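You operate a simulated robot arm through the tools that you are given. There is no shell and no other tool.

The job below is to be done with a simulated robot arm. You get a single attempt, and the scene is never put back.

JOB
Put things in order on the top of the bench marked sorting. At the end: the green padlock stands where the blue cloth pad with orange band stood; the red padlock stands where the green padlock stood; the orange chalk with grey band stands where the red padlock stood; the blue cloth pad with orange band stands on top of the steel cap marked mid; whatever was shut is shut again. Leave all else as you found it, and nothing knocked over.

Only the result counts: the job must be done as asked and must still hold three seconds after the hand-in. Knocking over, shifting, dropping, spilling or breaking anything else fails it. A push-on lid holds only when it is set on centred and level and pressed home; a screw cap is set on level and turned clockwise until tight. Flat cloth is picked up by pressing the open fingertips on it (5 to 10 N) and closing them slowly along it; thin cloth reads only 2 to 8 mm in the jaws.

ROBOT AND FRAMES
A 7-joint arm with a two-finger gripper, fixed in place. Base frame: the origin is at the foot of the arm, x ahead of it, y to its left, z up; the work surface is at about z = 0.84. Readings come in m, degrees, newtons and seconds.
With the tool pointing down near the work surface it reaches from about 0.34 to 0.72 m from the base axis. Its first joint turns from -66.0 to 66.0 degrees. Payload 2.45 kg.
The tool frame sits at the grasp point between the pads (the TCP): z along the fingers, y along the line on which they close. The tips reach 0.026 m beyond it. The gripper opens to 0.096 m. The gripper's body begins 0.069 m behind the TCP.
Orientation is that of the tool frame in the base frame, as a unit quaternion [x, y, z, w]. With the fingers straight down and closing along the base's y, the tool's x points along the base's -x, its y along +y and its z along -z.

CONTROLS
- The arm moves only by the tool jog_arm. Its argument "plan" is a list of rows, each a list of 7 numbers: the opening, from 0 (shut) to 1 (fully open), then the shift along the tool's x, y, z in m, then the turn, a rotation vector about the tool's x, y, z in rad. In form: [[gripper, tx, ty, tz, rx, ry, rz], ...]. A call has 1 to 20 rows; each row is the pose to reach, as a shift and turn from the pose commanded when the call began, along the tool's axes at that moment. Each row takes 0.2 s and may step no farther than 0.05 m and 8.6 degrees from the row before; otherwise, or with a gripper value out of range, the whole call is refused. A pose out of reach is approached as far as the arm can. The call stops where the force on the tool passes 40 N (or 10 N more than at its start, if that is more) or the arm is blocked; 0.2 s more then pass. The fingers move at their own pace and stop on an object; they squeeze with about 30 N. The grip force told is the motor's: it shows also when the fingers shut on nothing. Time passes only in rows, and 0.2 s behind the last, so rows that repeat a pose let the fingers close. The reply holds the time, the measured pose of the TCP, the force on the tool along the base axes, the opening and the grip force, in the units named above and with some noise, with the torque about the TCP (base axes, N m) and any sound that the robot's microphone picked up, and new pictures: "show" is both (left out), scene, wrist or none.
- Cameras (640 x 400 px; columns grow to the right, rows downward): "scene" is fixed at [0.1657, -0.3924, 1.4255]; the picture's right is [0.76, -0.65, 0.00], its down [-0.37, -0.43, -0.82] and it looks along [0.53, 0.63, -0.57] (base axes); focal length 336 px, centre (320, 200). "wrist" rides on the gripper at [0.082, 0.003, -0.098] in the tool frame; the picture's right is [-0.04, 1.00, 0.00], its down [-0.73, -0.03, -0.68] and it looks along [-0.68, -0.03, 0.73] (tool axes); focal length 256 px, centre (320, 200). There is no depth. A picture from a camera that has moved, and an enlarged one, comes with that camera's place and axes in the base frame and with its lens.
- zoom(camera, box): a new picture of the part [left, top, right, bottom] of that camera's present view, enlarged. The clock stands still meanwhile.
- sign_off(): hands the job in; it is judged then, once.

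Nothing tells you positions but the pictures and the camera data. Unless the task says otherwise, let go and move clear before handing in.

The tools are called after "Call:" as a command line: name --pt "numbers of a row" for each row, then --argument value for the rest, lists and objects as JSON in quotes. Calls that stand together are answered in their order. jog_arm: Moves the arm, as the interface text tells. Its arguments: {"type":"object","properties":{"plan":{"type":"array"},"show":{"type":"string","enum":["both","scene","wrist","none"]}},"required":["plan"]} The other tools are called the same way: zoom (camera, box) takes an enlarged picture of a part of a camera's view; sign_off () hands the job in.

At the start:

```text
t: 0.0
tool_pos: [0.307, 0.1946, 1.1053]
orientation: [0.0, 1.0, 0.0, -0.001]
force: [0.6, 0.1, -0.4]
moment: [-0.01, -0.01, 0.02]
finger_gap: 0.0963
grasp_force: 0.0
```

scene: 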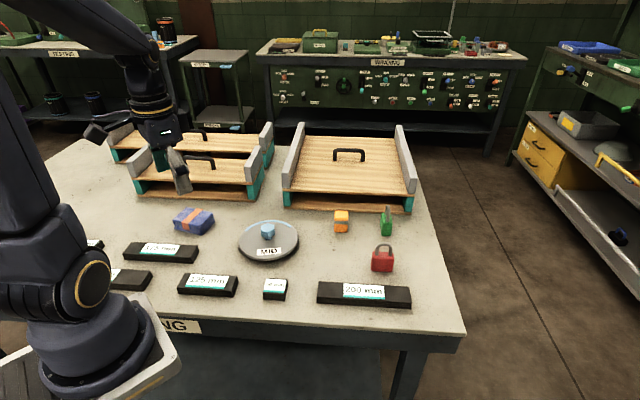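
wrist: 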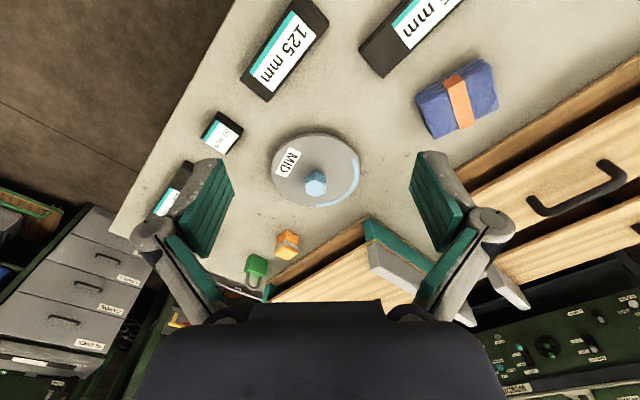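

I see a bench with a steel cap marked MID, a blue pad with orange band, an orange chalk, a green padlock, a red padlock, and some gauge-like blocks and wooden boxes. I will zoom in before moving anything.

Call:
zoom --camera "scene" --box '[160, 190, 320, 290]'

Call:
zoom --camera "scene" --box '[310, 190, 430, 290]'

Call:
zoom --camera "wrist" --box '[240, 60, 520, 240]'

Call:
zoom --camera "scene" --box '[100, 110, 430, 310]'

```text
4.00 times, centred on (240, 240) of scene
camera zoom: at [0.1657, -0.3924, 1.4255], right [0.76, -0.65, 0.0], down [-0.37, -0.43, -0.82], along [0.53, 0.63, -0.57], focal length 1343 px, centre (640, 40)
```

zoom: 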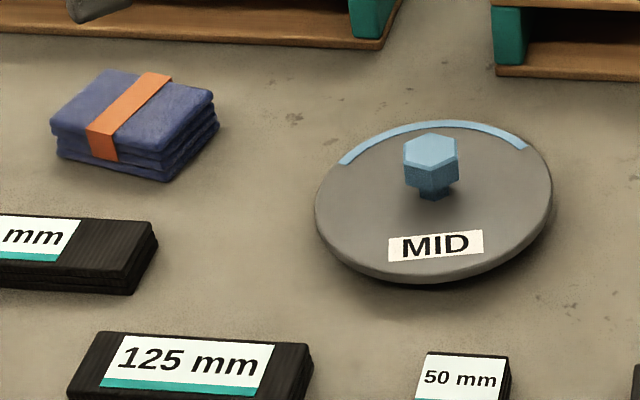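

```text
4.00 times, centred on (370, 240) of scene
camera zoom: at [0.1657, -0.3924, 1.4255], right [0.76, -0.65, 0.0], down [-0.37, -0.43, -0.82], along [0.53, 0.63, -0.57], focal length 1343 px, centre (120, 40)
```

zoom: 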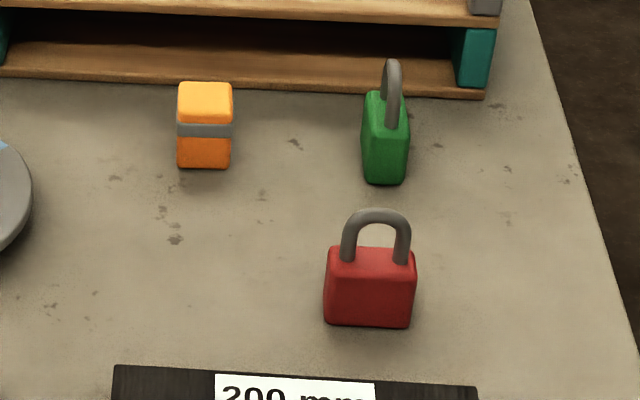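

```text
2.22 times, centred on (380, 150) of wrist
camera zoom: at [0.2256, 0.1979, 1.202], right [0.04, 1.0, 0.0], down [0.73, -0.03, 0.68], along [0.68, -0.03, -0.73], focal length 569 px, centre (187, 311)
```

zoom: 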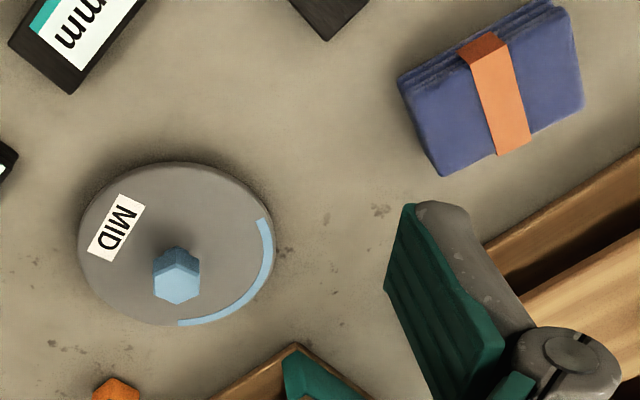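

```text
1.94 times, centred on (265, 210) of scene
camera zoom: at [0.1657, -0.3924, 1.4255], right [0.76, -0.65, 0.0], down [-0.37, -0.43, -0.82], along [0.53, 0.63, -0.57], focal length 651 px, centre (427, 181)
```

zoom: 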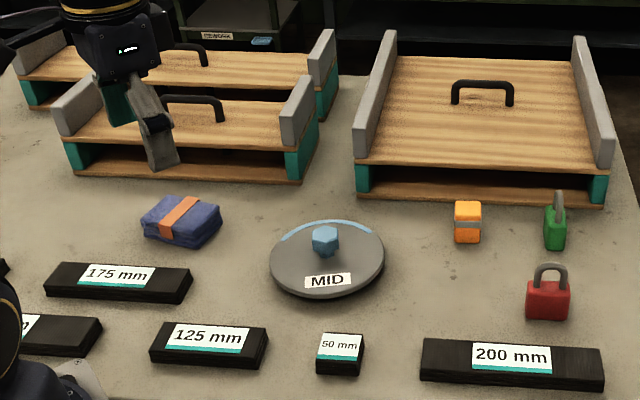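

The cap marked MID is a disc about 15 cm across near (0.48, 0.18). The blue pad is near (0.37, 0.37), the chalk near (0.67, 0.11), the green lock near (0.74, 0.02) and the red lock near (0.64, -0.06). I'll bring the wrist camera closer to the cap to see its shape.

Call:
jog_arm --pt "1 -0.018 -0.005 0.035 0 0 0" --pt "1 -0.036 -0.01 0.07 0 0 0" --pt "1 -0.053 -0.0146 0.105 0 0 0" --pt "1 -0.053 -0.0146 0.105 0 0 0" --show "both"

```text
t: 1.0
tool_pos: [0.3597, 0.1801, 0.9993]
orientation: [0.0, 1.0, 0.0, 0.0]
force: [0.2, -0.5, 0.7]
moment: [-0.01, -0.02, -0.01]
finger_gap: 0.0959
grasp_force: 0.0
camera wrist: at [0.2784, 0.1826, 1.0968], right [0.04, 1.0, 0.0], down [0.73, -0.03, 0.68], along [0.68, -0.03, -0.73], focal length 256 px, centre (320, 200)
```

scene: 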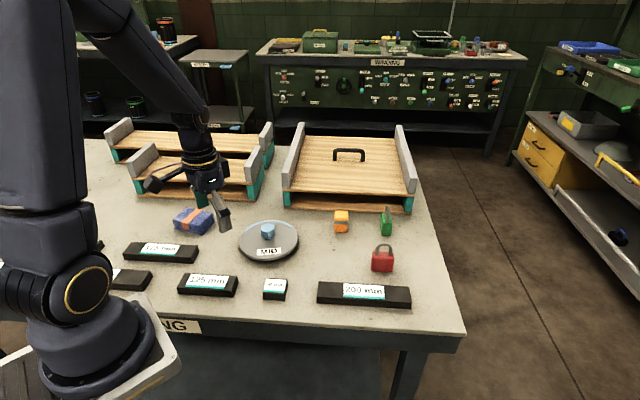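
wrist: 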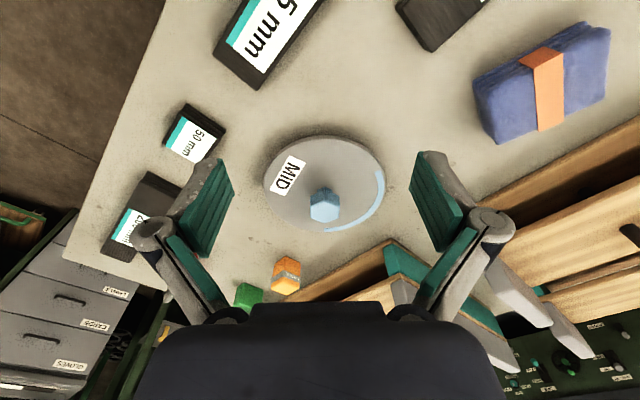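

Call:
zoom --camera "wrist" --box '[240, 120, 400, 240]'

Call:
zoom --camera "scene" --box '[220, 205, 316, 265]'

Call:
zoom --camera "wrist" --box '[450, 10, 640, 150]'

```text
3.33 times, centred on (320, 180) of wrist
camera zoom: at [0.2784, 0.1826, 1.0968], right [0.04, 1.0, 0.0], down [0.73, -0.03, 0.68], along [0.68, -0.03, -0.73], focal length 853 px, centre (320, 267)
```

zoom: 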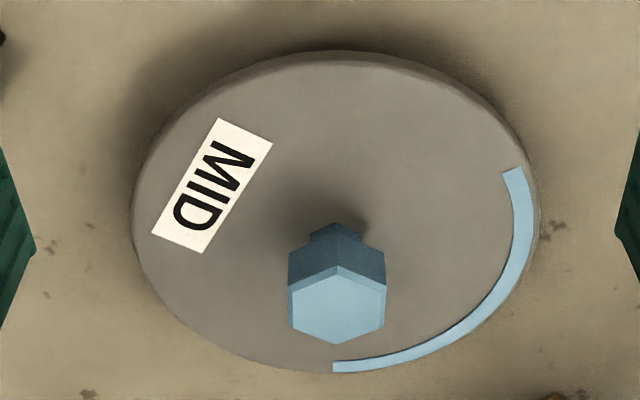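

```text
6.67 times, centred on (268, 235) of scene
camera zoom: at [0.1658, -0.3924, 1.4255], right [0.76, -0.65, 0.0], down [-0.37, -0.43, -0.82], along [0.53, 0.63, -0.57], focal length 2238 px, centre (667, -33)
```

zoom: 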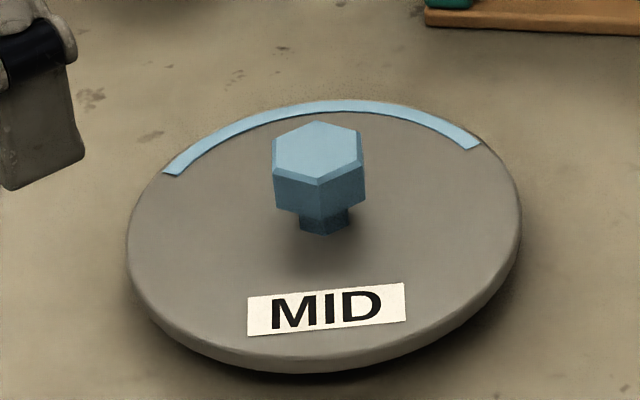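

```text
2.86 times, centred on (545, 80) of wrist
camera zoom: at [0.2784, 0.1826, 1.0968], right [0.04, 1.0, 0.0], down [0.73, -0.03, 0.68], along [0.68, -0.03, -0.73], focal length 731 px, centre (-323, 543)
```

zoom: 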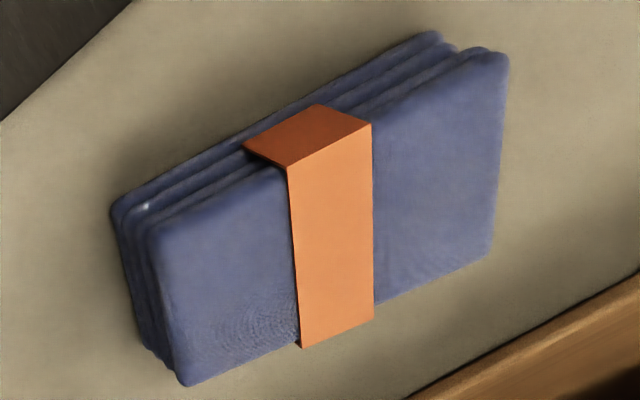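

The cap is a raised disc of about 7.4 cm radius, with its top near z 0.862. A flat-topped hex knob stands at its centre, about (0.482, 0.180), with its top near 0.899. The pad is about 64 x 86 x 28 mm, centred near (0.373, 0.379), with its short side at about 31°. I'll move above the pad and line up with the short side.

Call:
jog_arm --pt "1 -0.002 0.025 0.0 0 0 0.1287" --pt "1 -0.003 0.05 0.0 0 0 0.2575" --pt "1 -0.005 0.075 0.0 0 0 0.3862" --pt "1 -0.007 0.1 0.0 0 0 0.515" --pt "1 -0.009 0.125 0.0 0 0 0.6437" --pt "1 -0.011 0.15 0.01 0 0 0.7725" --pt "1 -0.012 0.175 0.02 0 0 0.9012" --pt "1 -0.013 0.199 0.03 0 0 1.03" --pt "1 -0.013 0.199 0.03 0 0 1.03" --show "both"

```text
t: 3.0
tool_pos: [0.3732, 0.3787, 0.971]
orientation: [0.493, 0.87, -0.001, 0.0]
force: [0.0, -0.8, -0.3]
moment: [0.0, -0.01, 0.02]
finger_gap: 0.0961
grasp_force: 0.1
camera wrist: at [0.3341, 0.4492, 1.0677], right [0.88, 0.48, 0.0], down [0.35, -0.64, 0.68], along [0.33, -0.6, -0.73], focal length 256 px, centre (320, 200)
```

scene: 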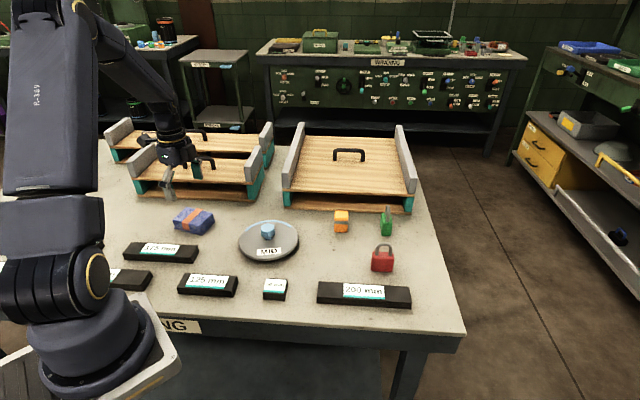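
wrist: 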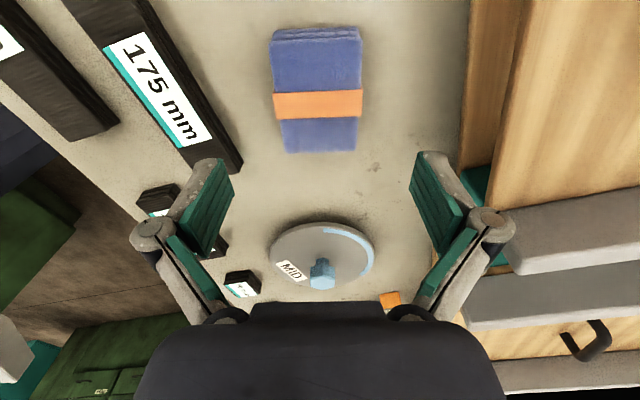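

The pad lies straight under the gripper, centred near (0.3735, 0.376). I'll correct by about 3 mm and go down with the jaws open around it.

Call:
jog_arm --pt "1 -0.0029 -0.0014 0.03 0 0 0" --pt "1 -0.0029 -0.0014 0.06 0 0 0" --pt "1 -0.0029 -0.0014 0.085 0 0 0" --pt "1 -0.0029 -0.0014 0.1 0 0 0" --pt "1 -0.0029 -0.0014 0.1 0 0 0" --show "both"

```text
t: 4.2
tool_pos: [0.3729, 0.3757, 0.8702]
orientation: [0.492, 0.87, 0.0, 0.0]
force: [0.0, 0.5, -0.3]
moment: [0.02, -0.02, 0.03]
finger_gap: 0.0962
grasp_force: 0.1
camera wrist: at [0.3334, 0.4476, 0.9667], right [0.88, 0.48, 0.0], down [0.35, -0.64, 0.68], along [0.33, -0.6, -0.73], focal length 256 px, centre (320, 200)
```

scene: 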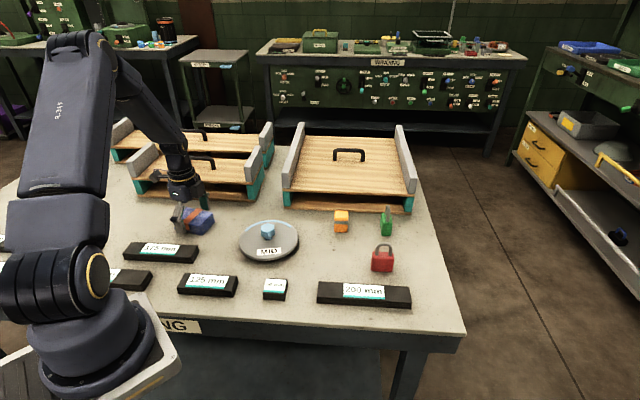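
wrist: 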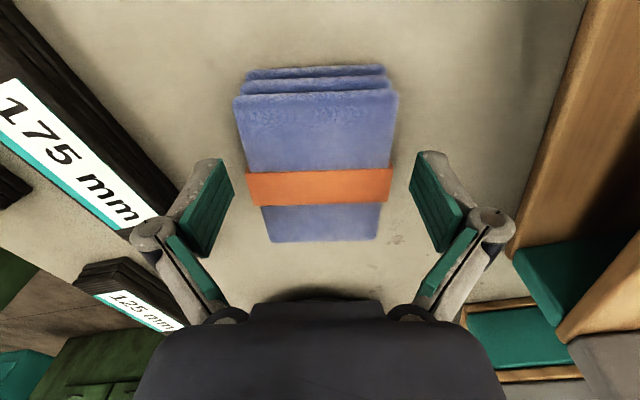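

The pad's centre is right at the grasp point, at about (0.3733, 0.376). I'll close on it.

Call:
jog_arm --pt "0.7 0 0 0 0 0 0" --pt "0.55 0 0 0 0 0 0" --pt "0.4 0 0 0 0 0 0" --pt "0.4 0 0 0 0 0 0" --pt "0.4 0 0 0 0 0 0" --show "both"

```text
t: 5.4
tool_pos: [0.3727, 0.3772, 0.8707]
orientation: [0.492, 0.871, 0.0, 0.0]
force: [-0.6, -0.3, 4.0]
moment: [-0.03, 0.04, 0.03]
finger_gap: 0.064
grasp_force: 29.8
camera wrist: at [0.3334, 0.4475, 0.9672], right [0.88, 0.48, 0.0], down [0.35, -0.64, 0.68], along [0.33, -0.6, -0.73], focal length 256 px, centre (320, 200)
```

scene: 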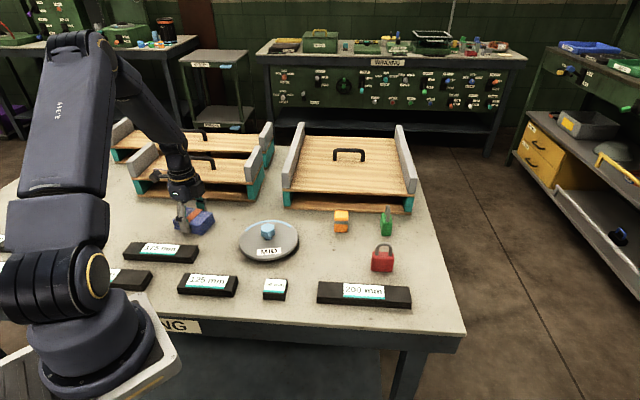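
wrist: 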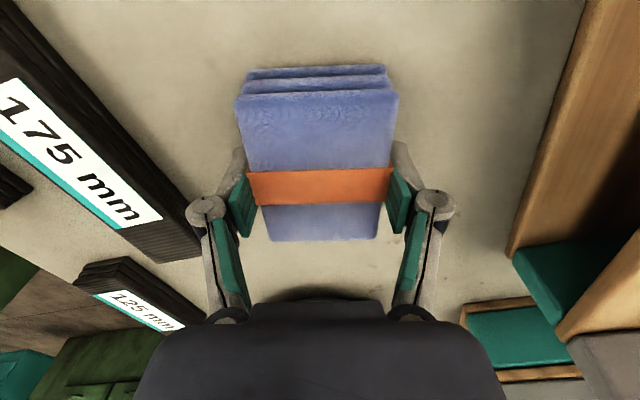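

I have the pad: the gap reads 0.064 m, so it is firm. I'll lift it and carry it toward the cap, stopping short so I can measure the knob from close up.

Call:
jog_arm --pt "0.4 0 0 -0.02 0 0 0" --pt "0.4 0 0 -0.06 0 0 0" --pt "0.4 0 0 -0.1 0 0 0" --pt "0.4 -0.04 0 -0.1 0 0 0" --pt "0.4 -0.08 0 -0.1 0 0 0" --pt "0.4 -0.11 0 -0.1 0 0 0" --pt "0.4 -0.125 0 -0.1 0 0 0" --pt "0.4 -0.125 0 -0.1 0 0 0" --pt "0.4 -0.125 0 -0.1 0 0 0" --show "both"

Call:
zoom --camera "wrist" --box '[240, 160, 400, 300]'

Call:
zoom --camera "scene" --box '[200, 180, 320, 270]'

```text
t: 7.4
tool_pos: [0.4381, 0.2693, 0.9709]
orientation: [0.492, 0.87, 0.0, 0.0]
force: [0.4, 0.3, 0.2]
moment: [-0.02, 0.04, 0.0]
finger_gap: 0.0641
grasp_force: 29.5
camera wrist: at [0.3988, 0.3407, 1.068], right [0.88, 0.48, 0.0], down [0.35, -0.64, 0.68], along [0.33, -0.6, -0.73], focal length 256 px, centre (320, 200)
```

scene: 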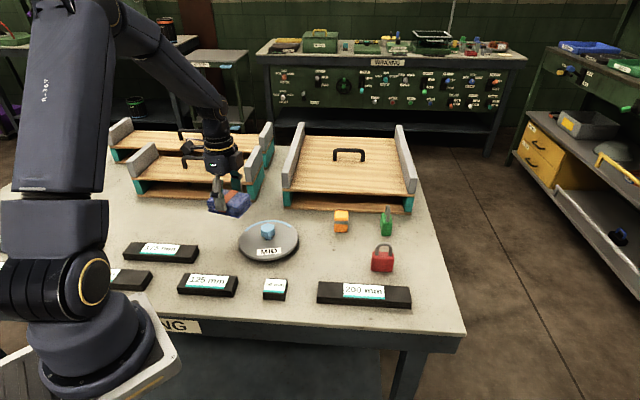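
wrist: 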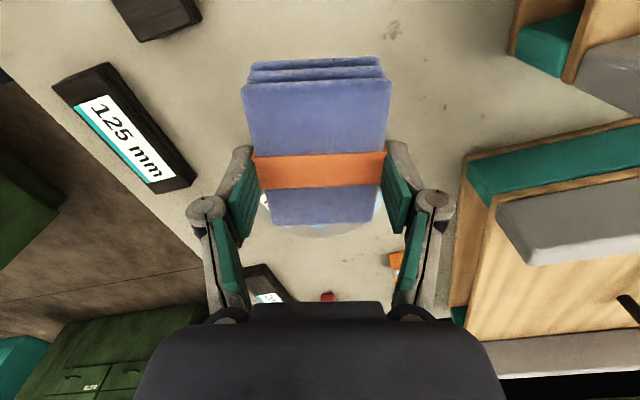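

```text
2.86 times, centred on (320, 230) of wrist
camera zoom: at [0.3988, 0.3407, 1.068], right [0.88, 0.48, 0.0], down [0.35, -0.64, 0.68], along [0.33, -0.6, -0.73], focal length 731 px, centre (320, 114)
```

zoom: 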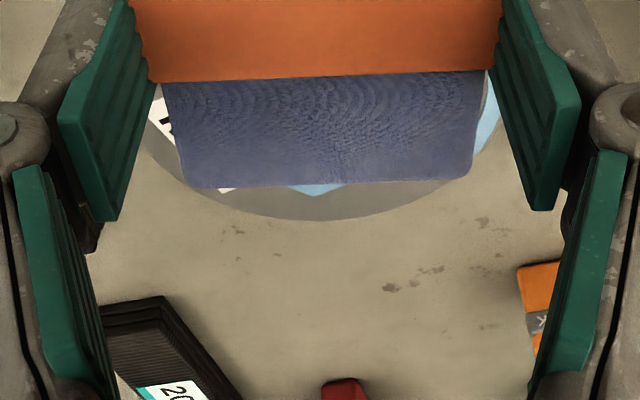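

```text
4.44 times, centred on (260, 225) of scene
camera zoom: at [0.1657, -0.3924, 1.4255], right [0.76, -0.65, 0.0], down [-0.37, -0.43, -0.82], along [0.53, 0.63, -0.57], focal length 1492 px, centre (587, 89)
```

zoom: 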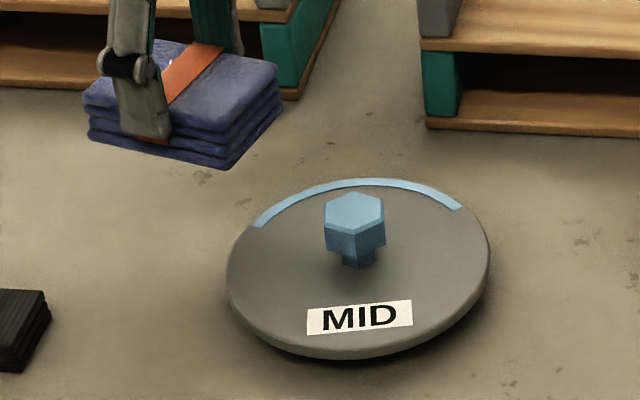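

The pad seems to have slid about 12 mm down in the jaws during the lift, since the band shows higher in the wrist view. I'll hold still to check whether it is still creeping.

Call:
jog_arm --pt "0.3 0 0 0 0 0 0" --pt "0.3 0 0 0 0 0 0" --pt "0.3 0 0 0 0 0 0" --show "both"

Call:
zoom --camera "wrist" --box '[220, 40, 420, 240]'

Call:
zoom --camera "scene" --box '[190, 150, 270, 230]'

```text
t: 8.2
tool_pos: [0.4382, 0.2694, 0.9723]
orientation: [0.492, 0.871, 0.0, 0.0]
force: [-0.1, 0.4, -0.9]
moment: [0.01, -0.01, -0.03]
finger_gap: 0.0641
grasp_force: 29.8
camera wrist: at [0.3987, 0.3408, 1.0679], right [0.88, 0.48, 0.0], down [0.35, -0.64, 0.68], along [0.33, -0.6, -0.73], focal length 256 px, centre (320, 200)
```

scene: 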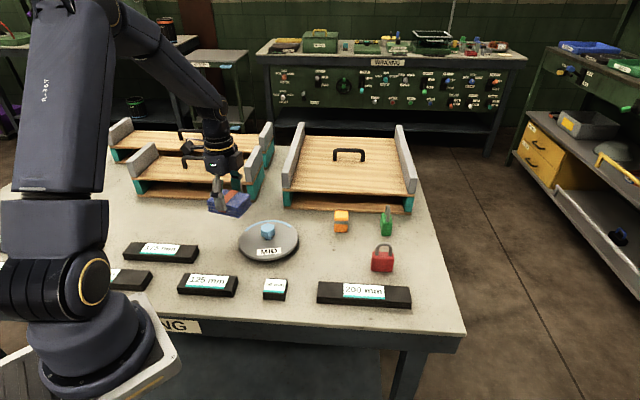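
wrist: 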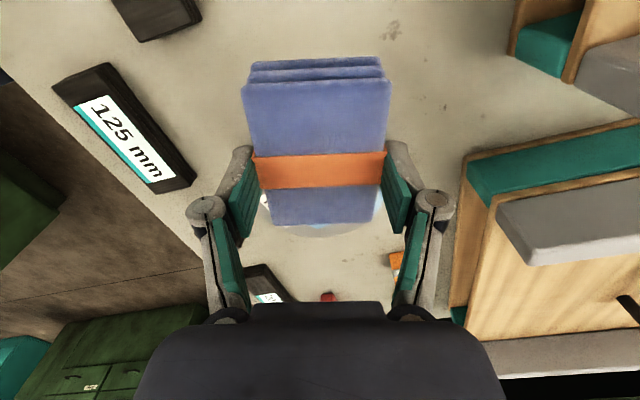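

```text
2.00 times, centred on (320, 140) of wrist
camera zoom: at [0.3987, 0.3408, 1.0679], right [0.88, 0.48, 0.0], down [0.35, -0.64, 0.68], along [0.33, -0.6, -0.73], focal length 512 px, centre (320, 320)
```

zoom: 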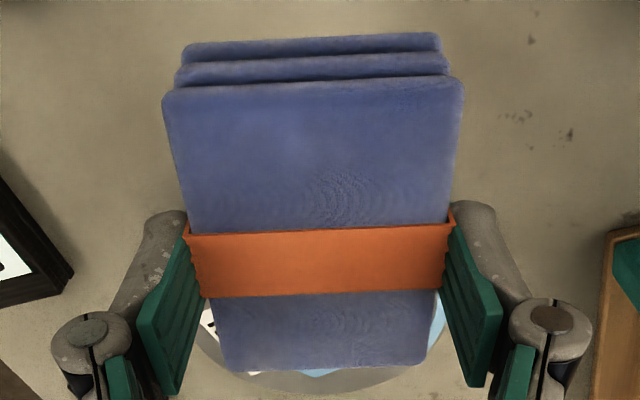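

```text
5.00 times, centred on (230, 190) of scene
camera zoom: at [0.1658, -0.3924, 1.4255], right [0.76, -0.65, 0.0], down [-0.37, -0.43, -0.82], along [0.53, 0.63, -0.57], focal length 1678 px, centre (770, 250)
```

zoom: 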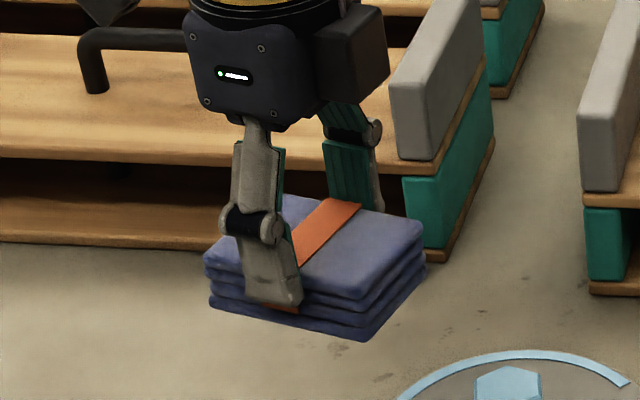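

The grip is stable now: the pad has slipped about 12 mm down and sits level. I'll back off 5 cm so the knob comes clear of the pad in the wrist view, then measure it.

Call:
jog_arm --pt "0.3 0.025 0 -0.02 0 0 0" --pt "0.3 0.05 0 -0.05 0 0 0" --pt "0.3 0.06 0 -0.06 0 0 0" --pt "0.3 0.06 0 -0.06 0 0 0" --pt "0.3 0.06 0 -0.06 0 0 0" --show "wrist"

Call:
zoom --camera "wrist" --box '[240, 180, 400, 300]'

```text
t: 9.4
tool_pos: [0.4059, 0.3214, 1.0312]
orientation: [0.493, 0.87, 0.0, 0.001]
force: [-0.5, 0.6, 0.3]
moment: [0.03, 0.02, -0.02]
finger_gap: 0.0642
grasp_force: 30.1
camera wrist: at [0.3664, 0.3929, 1.1266], right [0.88, 0.48, 0.0], down [0.35, -0.64, 0.68], along [0.33, -0.6, -0.73], focal length 256 px, centre (320, 200)
```

wrist: 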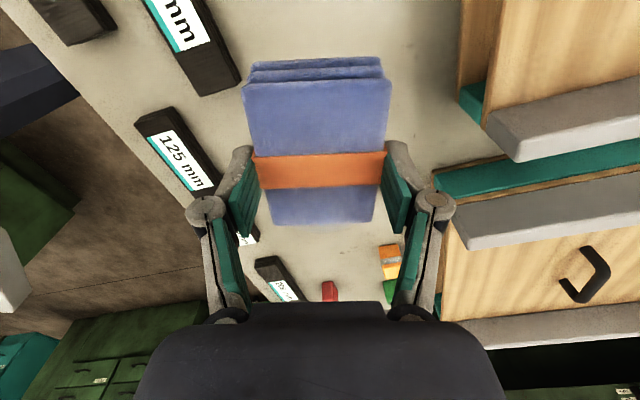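

```text
3.33 times, centred on (320, 240) of wrist
camera zoom: at [0.3664, 0.3929, 1.1266], right [0.88, 0.48, 0.0], down [0.35, -0.64, 0.68], along [0.33, -0.6, -0.73], focal length 853 px, centre (320, 67)
```

zoom: 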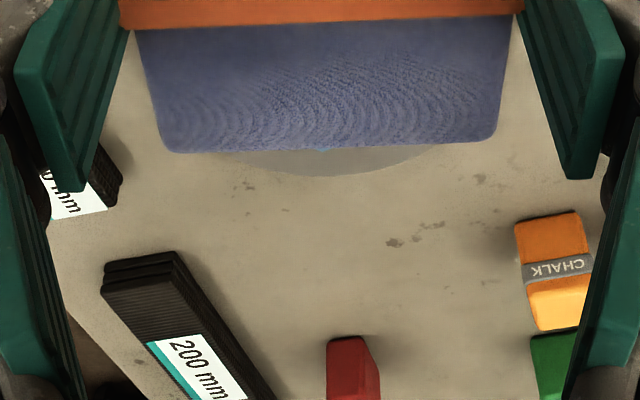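

The knob is still hidden behind the pad from this height. I'll go lower so it shows beyond the pad's far edge.

Call:
jog_arm --pt "0.3 0 0 0.035 0 0 0" --pt "0.3 0 0 0.07 0 0 0" --pt "0.3 0 0 0.07 0 0 0" --pt "0.3 0 0 0.07 0 0 0" --show "wrist"

Call:
zoom --camera "wrist" --box '[240, 200, 400, 300]'

```text
t: 10.4
tool_pos: [0.4054, 0.3205, 0.9595]
orientation: [0.492, 0.87, 0.0, -0.001]
force: [0.0, 0.8, 0.3]
moment: [-0.02, -0.04, -0.01]
finger_gap: 0.064
grasp_force: 30.0
camera wrist: at [0.3668, 0.3921, 1.0565], right [0.88, 0.48, 0.0], down [0.35, -0.64, 0.68], along [0.33, -0.6, -0.73], focal length 256 px, centre (320, 200)
```

wrist: 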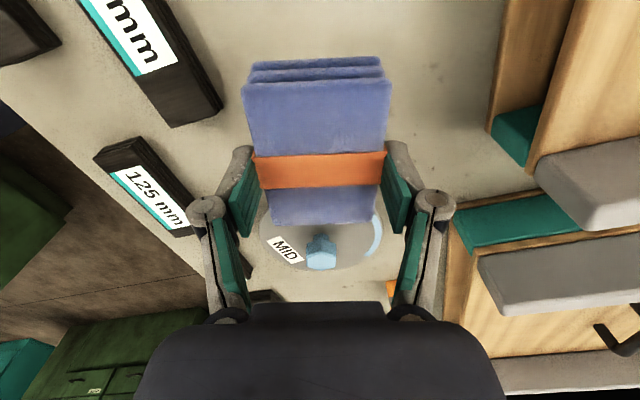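

```text
4.00 times, centred on (320, 250) of wrist
camera zoom: at [0.3668, 0.3921, 1.0565], right [0.88, 0.48, 0.0], down [0.35, -0.64, 0.68], along [0.33, -0.6, -0.73], focal length 1024 px, centre (320, 0)
```

zoom: 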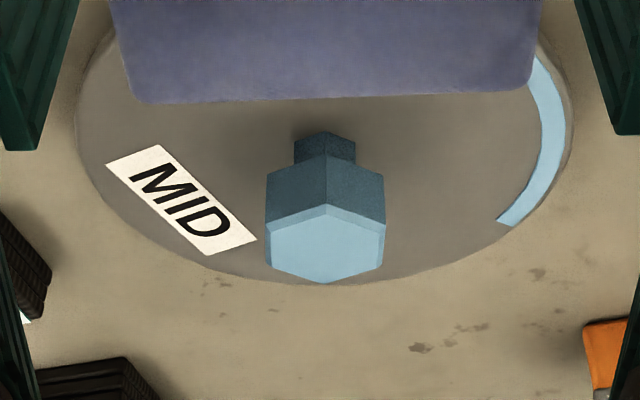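

Combining the views puts the knob top at about (0.484, 0.1805, 0.897), and it is about 33 mm across. I'll raise a little and bring the pad's centre over the knob.

Call:
jog_arm --pt "0.3 0 0 -0.015 0 0 0" --pt "0.3 -0.03 -0.001 -0.02 0 0 0" --pt "0.3 -0.065 -0.002 -0.02 0 0 0" --pt "0.3 -0.1 -0.003 -0.02 0 0 0" --pt "0.3 -0.135 -0.004 -0.02 0 0 0" --pt "0.3 -0.155 -0.005 -0.02 0 0 0" --pt "0.3 -0.1616 -0.0053 -0.02 0 0 0" --pt "0.3 -0.1616 -0.0053 -0.01 0 0 0" --pt "0.3 -0.1616 -0.0053 0.0 0 0 0" --pt "0.3 -0.1616 -0.0053 0.01 0 0 0" --pt "0.3 -0.1616 -0.0053 0.01 0 0 0" --show "both"

Call:
zoom --camera "scene" --box '[210, 180, 330, 270]'

```text
t: 12.8
tool_pos: [0.4859, 0.1787, 0.9503]
orientation: [0.493, 0.87, 0.0, 0.0]
force: [-0.1, 0.4, -1.2]
moment: [0.01, 0.02, 0.02]
finger_gap: 0.0641
grasp_force: 29.6
camera wrist: at [0.4465, 0.2503, 1.0468], right [0.88, 0.48, 0.0], down [0.35, -0.64, 0.68], along [0.33, -0.6, -0.73], focal length 256 px, centre (320, 200)
```

scene: 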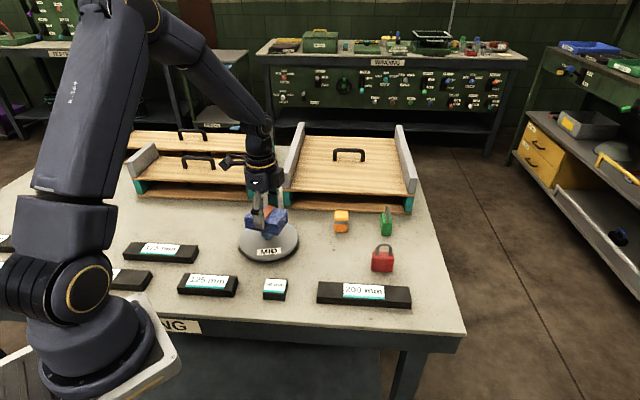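
wrist: 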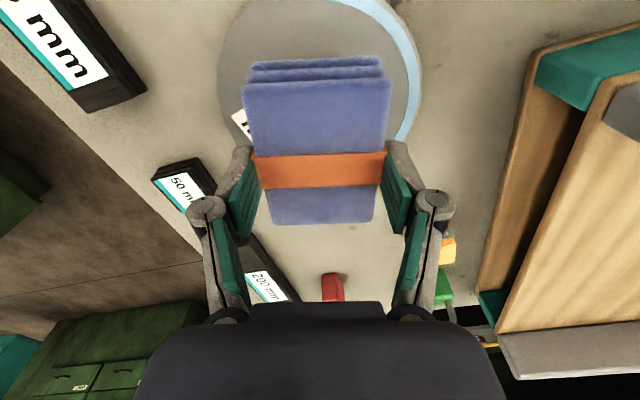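

```text
4.44 times, centred on (270, 225) of scene
camera zoom: at [0.1658, -0.3924, 1.4255], right [0.76, -0.65, 0.0], down [-0.37, -0.43, -0.82], along [0.53, 0.63, -0.57], focal length 1492 px, centre (542, 89)
```

zoom: 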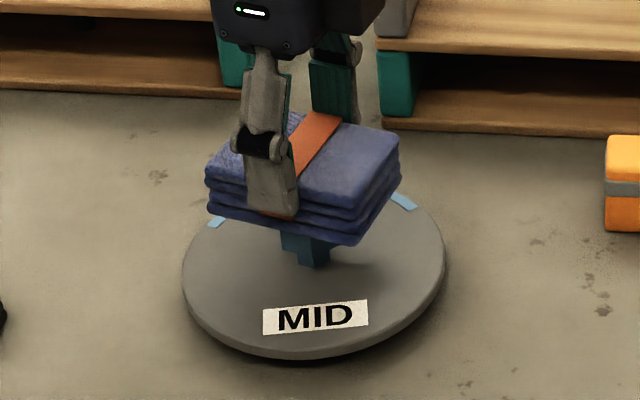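

The pad looks centred over the knob with roughly 13 mm of clearance. I'll lower it in small steps and watch the force.

Call:
jog_arm --pt "0.3 0 0 0.004 0 0 0" --pt "0.3 0 0 0.008 0 0 0" --pt "0.3 0 0 0.01 0 0 0" --pt "0.3 0 0 0.01 0 0 0" --show "none"

```text
t: 13.8
tool_pos: [0.4863, 0.179, 0.9404]
orientation: [0.493, 0.87, 0.0, 0.0]
force: [-6.5, -2.3, 27.8]
moment: [-0.1, 0.04, 0.0]
finger_gap: 0.0644
grasp_force: 29.5
```

Contact came a little sooner than expected, at about 28 N. I'll ease back up to a light touch.

Call:
jog_arm --pt "0.3 0 0 -0.001 0 0 0" --pt "0.3 0 0 -0.002 0 0 0" --pt "0.3 0 0 -0.002 0 0 0" --show "both"

Call:
zoom --camera "scene" --box '[210, 180, 330, 270]'

Call:
zoom --camera "wrist" --box '[220, 40, 420, 240]'

```text
t: 14.6
tool_pos: [0.4853, 0.1786, 0.9422]
orientation: [0.492, 0.87, -0.001, 0.0]
force: [1.9, -0.6, 2.9]
moment: [-0.02, -0.14, 0.01]
finger_gap: 0.064
grasp_force: 30.1
camera wrist: at [0.4464, 0.2509, 1.0385], right [0.88, 0.48, 0.0], down [0.35, -0.64, 0.68], along [0.33, -0.6, -0.73], focal length 256 px, centre (320, 200)
```

scene: 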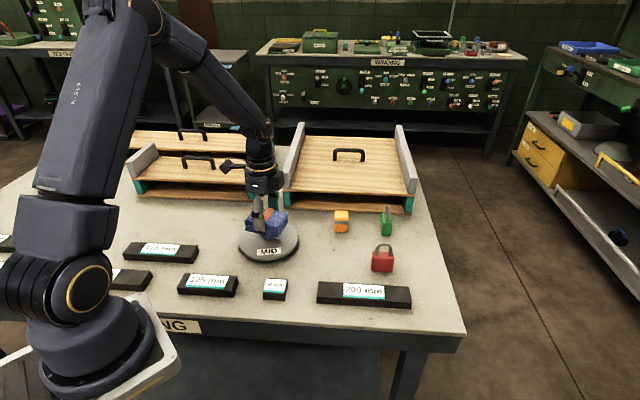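
wrist: 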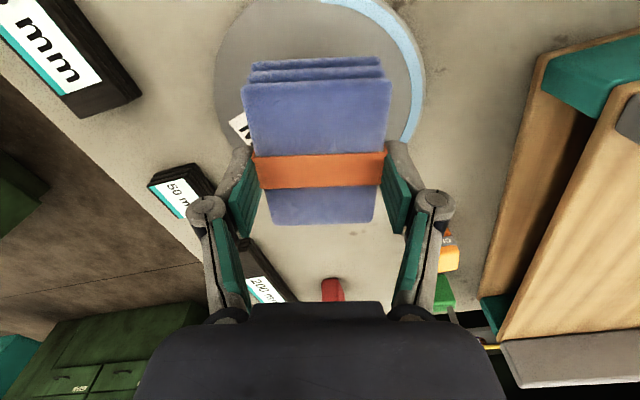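

```text
4.44 times, centred on (270, 225) of scene
camera zoom: at [0.1657, -0.3924, 1.4255], right [0.76, -0.65, 0.0], down [-0.37, -0.43, -0.82], along [0.53, 0.63, -0.57], focal length 1492 px, centre (542, 89)
```

zoom: 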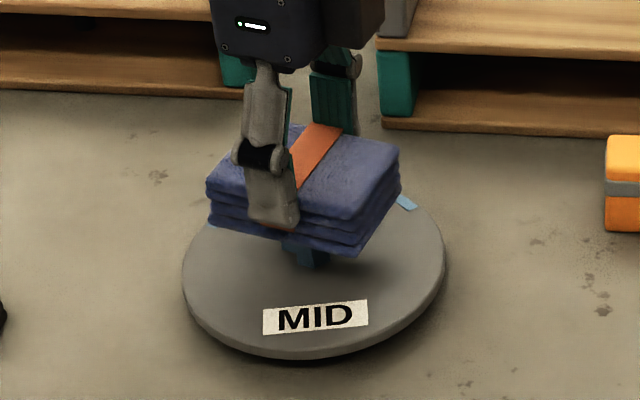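

```text
2.00 times, centred on (320, 140) of wrist
camera zoom: at [0.4464, 0.2509, 1.0385], right [0.88, 0.48, 0.0], down [0.35, -0.64, 0.68], along [0.33, -0.6, -0.73], focal length 512 px, centre (320, 320)
```

zoom: 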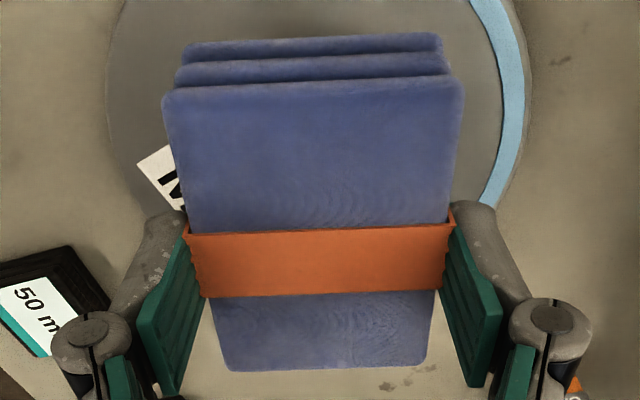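

Now there is a light touch of about 3 N. I'll press slightly and read the moment to check how well the pad is centred on the knob.

Call:
jog_arm --pt "0.3 0 0 0.0005 0 0 0" --pt "0.3 0 0 0.001 0 0 0" --pt "0.3 0 0 0.001 0 0 0" --pt "0.3 0 0 0.001 0 0 0" --show "none"

Call:
jog_arm --pt "0.3 0 0 0 0 0 0" --show "none"

Call:
jog_arm --pt "0.3 0 0 0 0 0 0" --show "none"

```text
t: 15.6
tool_pos: [0.4854, 0.1795, 0.9418]
orientation: [0.492, 0.87, 0.0, 0.0]
force: [-3.7, -1.8, 13.0]
moment: [-0.11, -0.03, -0.01]
finger_gap: 0.0641
grasp_force: 30.4
```

```text
t: 16.0
tool_pos: [0.4852, 0.1795, 0.9417]
orientation: [0.492, 0.87, 0.0, 0.0]
force: [-3.8, -1.1, 14.0]
moment: [-0.01, 0.0, 0.03]
finger_gap: 0.0643
grasp_force: 30.1
```

```text
t: 16.4
tool_pos: [0.4867, 0.1783, 0.9415]
orientation: [0.492, 0.871, 0.001, 0.0]
force: [-3.3, -1.1, 14.7]
moment: [0.0, -0.05, -0.02]
finger_gap: 0.0639
grasp_force: 30.2
```

The force is sound and the pad sits on the knob. I'll ease back to a light touch, then open the fingers gradually.

Call:
jog_arm --pt "0.3 0 0 -0.0008 0 0 0" --pt "0.3 0 0 -0.001 0 0 0" --pt "0.66 0 0 -0.001 0 0 0" --pt "0.68 0 0 -0.001 0 0 0" --pt "0.7 0 0 -0.001 0 0 0" --pt "0.74 0 0 -0.001 0 0 0" --pt "0.8 0 0 -0.001 0 0 0" --pt "0.8 0 0 -0.001 0 0 0" --show "both"

Call:
zoom --camera "scene" --box '[210, 180, 330, 270]'

Call:
zoom --camera "wrist" --box '[220, 40, 420, 240]'

```text
t: 18.2
tool_pos: [0.4854, 0.1797, 0.9422]
orientation: [0.492, 0.871, 0.0, 0.0]
force: [-1.2, -0.7, -0.4]
moment: [0.03, 0.0, 0.0]
finger_gap: 0.0769
grasp_force: 0.1
camera wrist: at [0.4461, 0.2507, 1.0388], right [0.88, 0.48, 0.0], down [0.35, -0.64, 0.68], along [0.33, -0.6, -0.73], focal length 256 px, centre (320, 200)
```

scene: 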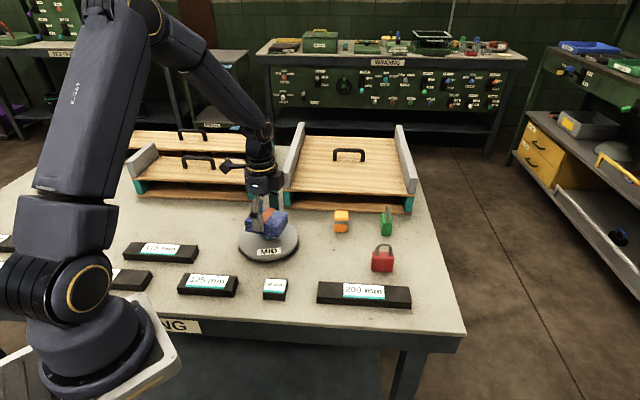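
wrist: 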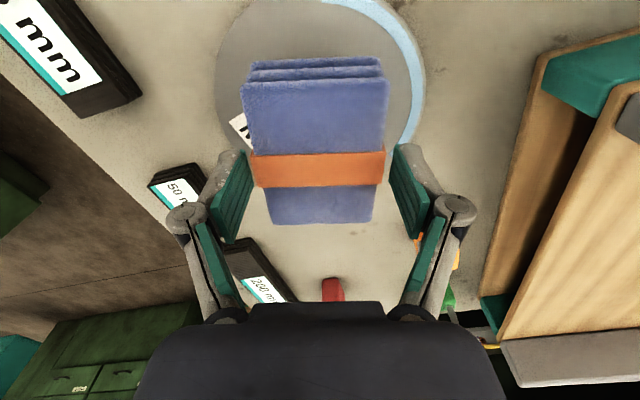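

```text
4.44 times, centred on (270, 225) of scene
camera zoom: at [0.1657, -0.3924, 1.4255], right [0.76, -0.65, 0.0], down [-0.37, -0.43, -0.82], along [0.53, 0.63, -0.57], focal length 1492 px, centre (542, 89)
```

zoom: 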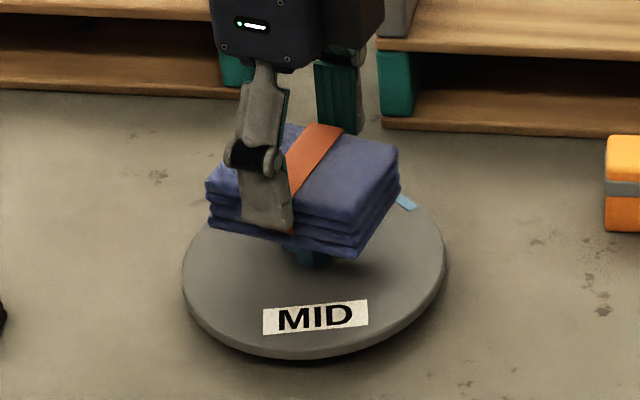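

```text
2.00 times, centred on (320, 140) of wrist
camera zoom: at [0.4461, 0.2507, 1.0388], right [0.88, 0.48, 0.0], down [0.35, -0.64, 0.68], along [0.33, -0.6, -0.73], focal length 512 px, centre (320, 320)
```

zoom: 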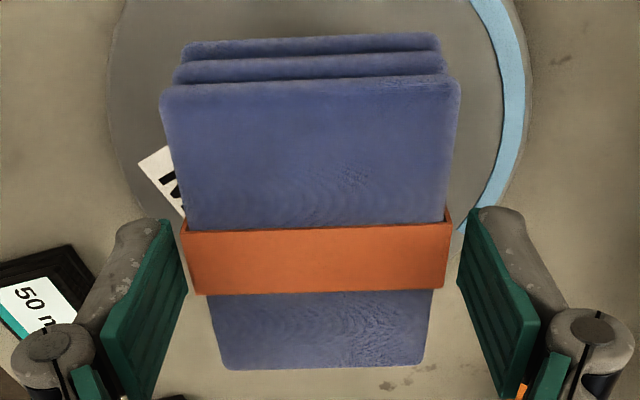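

The pad stays level on the knob. I'll open fully and rise straight up.

Call:
jog_arm --pt "1 0 0 0 0 0 0" --pt "1 0 0 0 0 0 0" --pt "1 0 0 -0.02 0 0 0" --pt "1 0 0 -0.05 0 0 0" --pt "1 0 0 -0.09 0 0 0" --pt "1 0 0 -0.13 0 0 0" --pt "1 0 0 -0.13 0 0 0" --show "both"

Call:
zoom --camera "scene" --box '[210, 180, 330, 270]'

Call:
zoom --camera "wrist" --box '[220, 40, 420, 240]'

```text
t: 19.8
tool_pos: [0.4842, 0.178, 1.075]
orientation: [0.493, 0.87, 0.0, 0.0]
force: [0.9, -0.2, 0.5]
moment: [-0.01, -0.03, -0.04]
finger_gap: 0.096
grasp_force: 0.0
camera wrist: at [0.4455, 0.2498, 1.1715], right [0.88, 0.48, 0.0], down [0.35, -0.64, 0.68], along [0.33, -0.6, -0.73], focal length 256 px, centre (320, 200)
```

scene: 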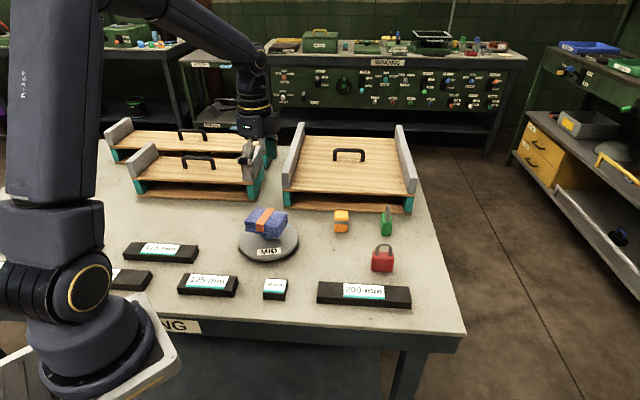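
wrist: 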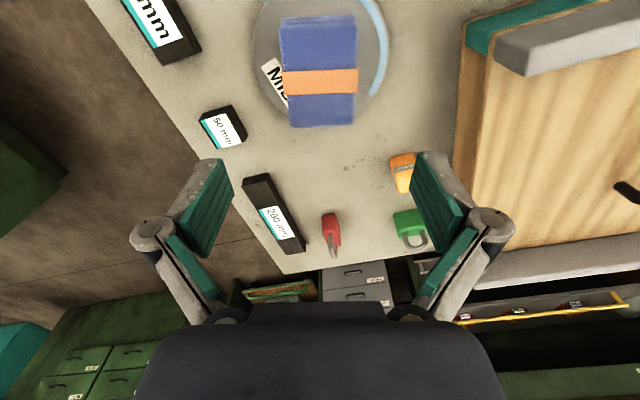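

```text
4.44 times, centred on (270, 225) of scene
camera zoom: at [0.1657, -0.3924, 1.4255], right [0.76, -0.65, 0.0], down [-0.37, -0.43, -0.82], along [0.53, 0.63, -0.57], focal length 1492 px, centre (542, 89)
```

zoom: 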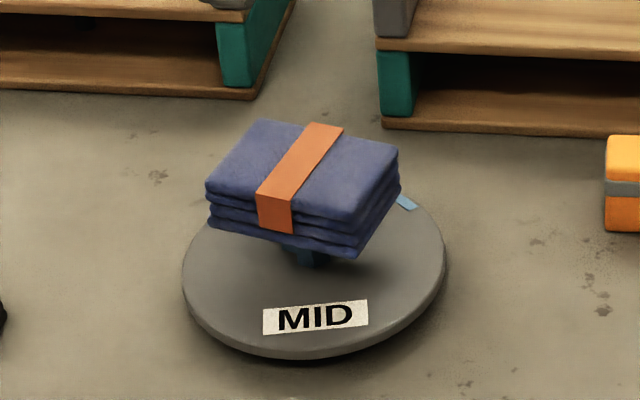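

```text
2.00 times, centred on (320, 140) of wrist
camera zoom: at [0.4455, 0.2498, 1.1715], right [0.88, 0.48, 0.0], down [0.35, -0.64, 0.68], along [0.33, -0.6, -0.73], focal length 512 px, centre (320, 320)
```

zoom: 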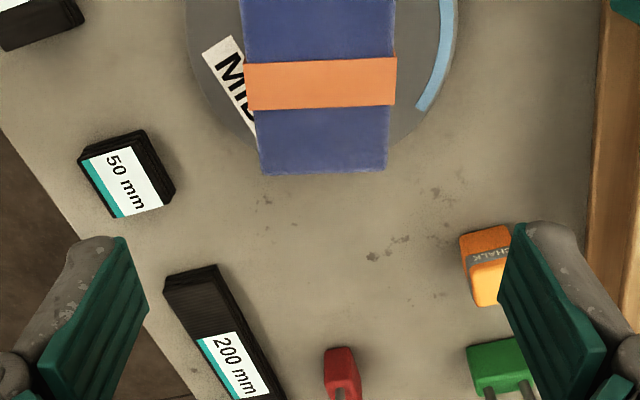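

The pad stands level on the cap. Next I'll look at the green padlock, the chalk and the red padlock from above to fix their places, because the green one may be near the reach limit.

Call:
jog_arm --pt "1 -0.0218 -0.002 0.0 0 0 -0.1287" --pt "1 -0.0436 -0.004 0.0 0 0 -0.2575" --pt "1 -0.0654 -0.006 0.01 0 0 -0.3862" --pt "1 -0.0872 -0.008 0.02 0 0 -0.515" --pt "1 -0.109 -0.01 0.03 0 0 -0.6437" --pt "1 -0.1308 -0.012 0.04 0 0 -0.7725" --pt "1 -0.1526 -0.014 0.05 0 0 -0.9012" --pt "1 -0.1744 -0.0164 0.055 0 0 -1.03" --pt "1 -0.1744 -0.0164 0.055 0 0 -1.03" --show "both"

Call:
zoom --camera "wrist" --box '[220, 80, 420, 280]'

```text
t: 21.8
tool_pos: [0.5616, 0.02, 1.0165]
orientation: [-0.002, 1.0, 0.0, 0.0]
force: [-0.4, 0.1, -0.3]
moment: [0.01, 0.0, -0.04]
finger_gap: 0.0959
grasp_force: 0.1
camera wrist: at [0.4803, 0.0233, 1.1136], right [0.04, 1.0, 0.0], down [0.73, -0.03, 0.68], along [0.68, -0.03, -0.73], focal length 256 px, centre (320, 200)
```

scene: 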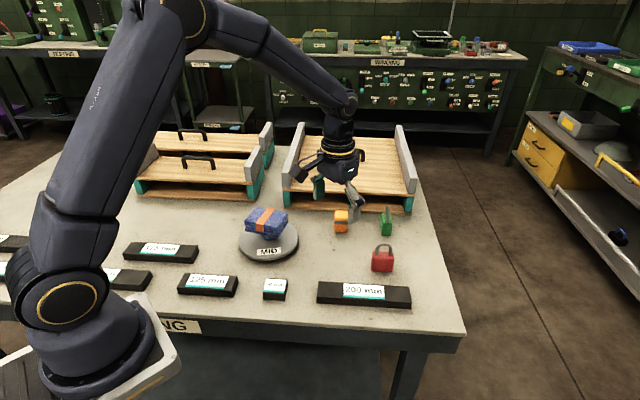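
wrist: 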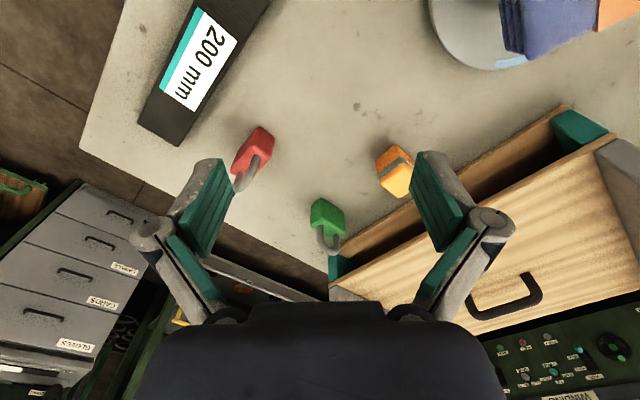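

```text
2.00 times, centred on (320, 180) of wrist
camera zoom: at [0.4803, 0.0233, 1.1136], right [0.04, 1.0, 0.0], down [0.73, -0.03, 0.68], along [0.68, -0.03, -0.73], focal length 512 px, centre (320, 240)
```

zoom: 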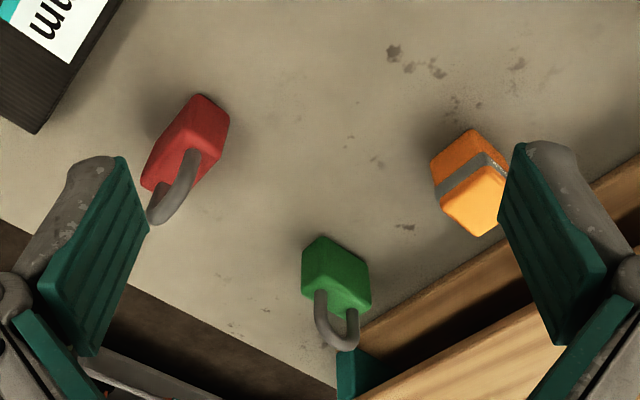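

The green lock stands near (0.745, 0.02), which is close to or past the straight-down reach. I'll zoom in on all three objects to get their orientations.

Call:
zoom --camera "wrist" --box '[290, 180, 370, 260]'

Call:
zoom --camera "wrist" --box '[215, 110, 295, 200]'

Call:
zoom --camera "wrist" --box '[360, 130, 440, 210]'

Call:
zoom --camera "scene" --box '[320, 195, 420, 285]'

```text
5.00 times, centred on (330, 220) of wrist
camera zoom: at [0.4803, 0.0233, 1.1136], right [0.04, 1.0, 0.0], down [0.73, -0.03, 0.68], along [0.68, -0.03, -0.73], focal length 1280 px, centre (270, 100)
```

zoom: 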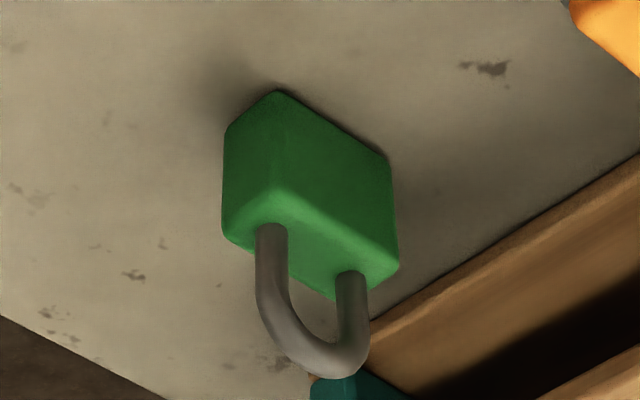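

```text
4.44 times, centred on (255, 155) of wrist
camera zoom: at [0.4803, 0.0233, 1.1136], right [0.04, 1.0, 0.0], down [0.73, -0.03, 0.68], along [0.68, -0.03, -0.73], focal length 1138 px, centre (609, 400)
```

zoom: 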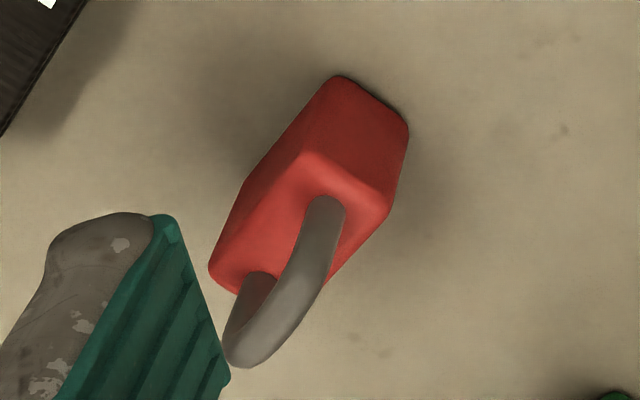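

```text
5.00 times, centred on (400, 170) of wrist
camera zoom: at [0.4803, 0.0233, 1.1136], right [0.04, 1.0, 0.0], down [0.73, -0.03, 0.68], along [0.68, -0.03, -0.73], focal length 1280 px, centre (-80, 350)
```

zoom: 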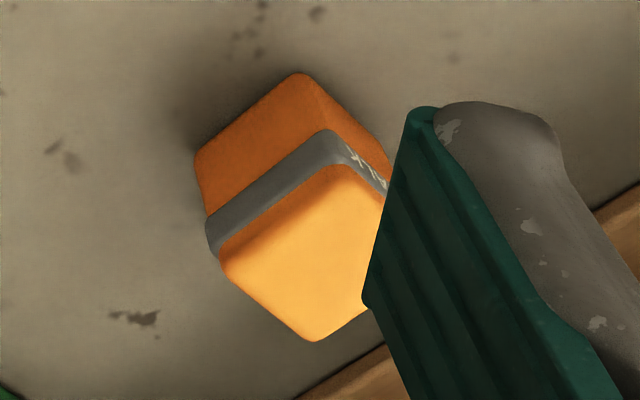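

```text
4.44 times, centred on (370, 240) of scene
camera zoom: at [0.1657, -0.3924, 1.4255], right [0.76, -0.65, 0.0], down [-0.37, -0.43, -0.82], along [0.53, 0.63, -0.57], focal length 1492 px, centre (98, 22)
```

zoom: 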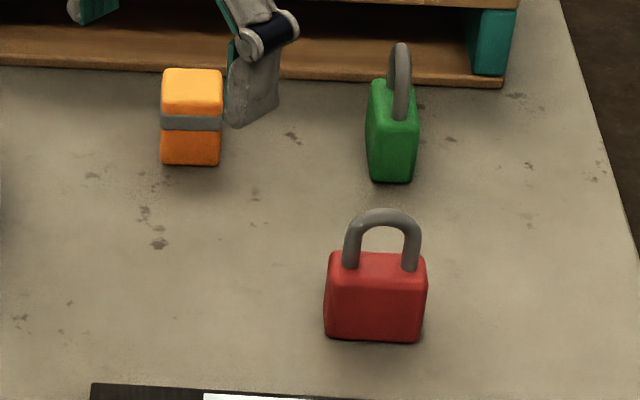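

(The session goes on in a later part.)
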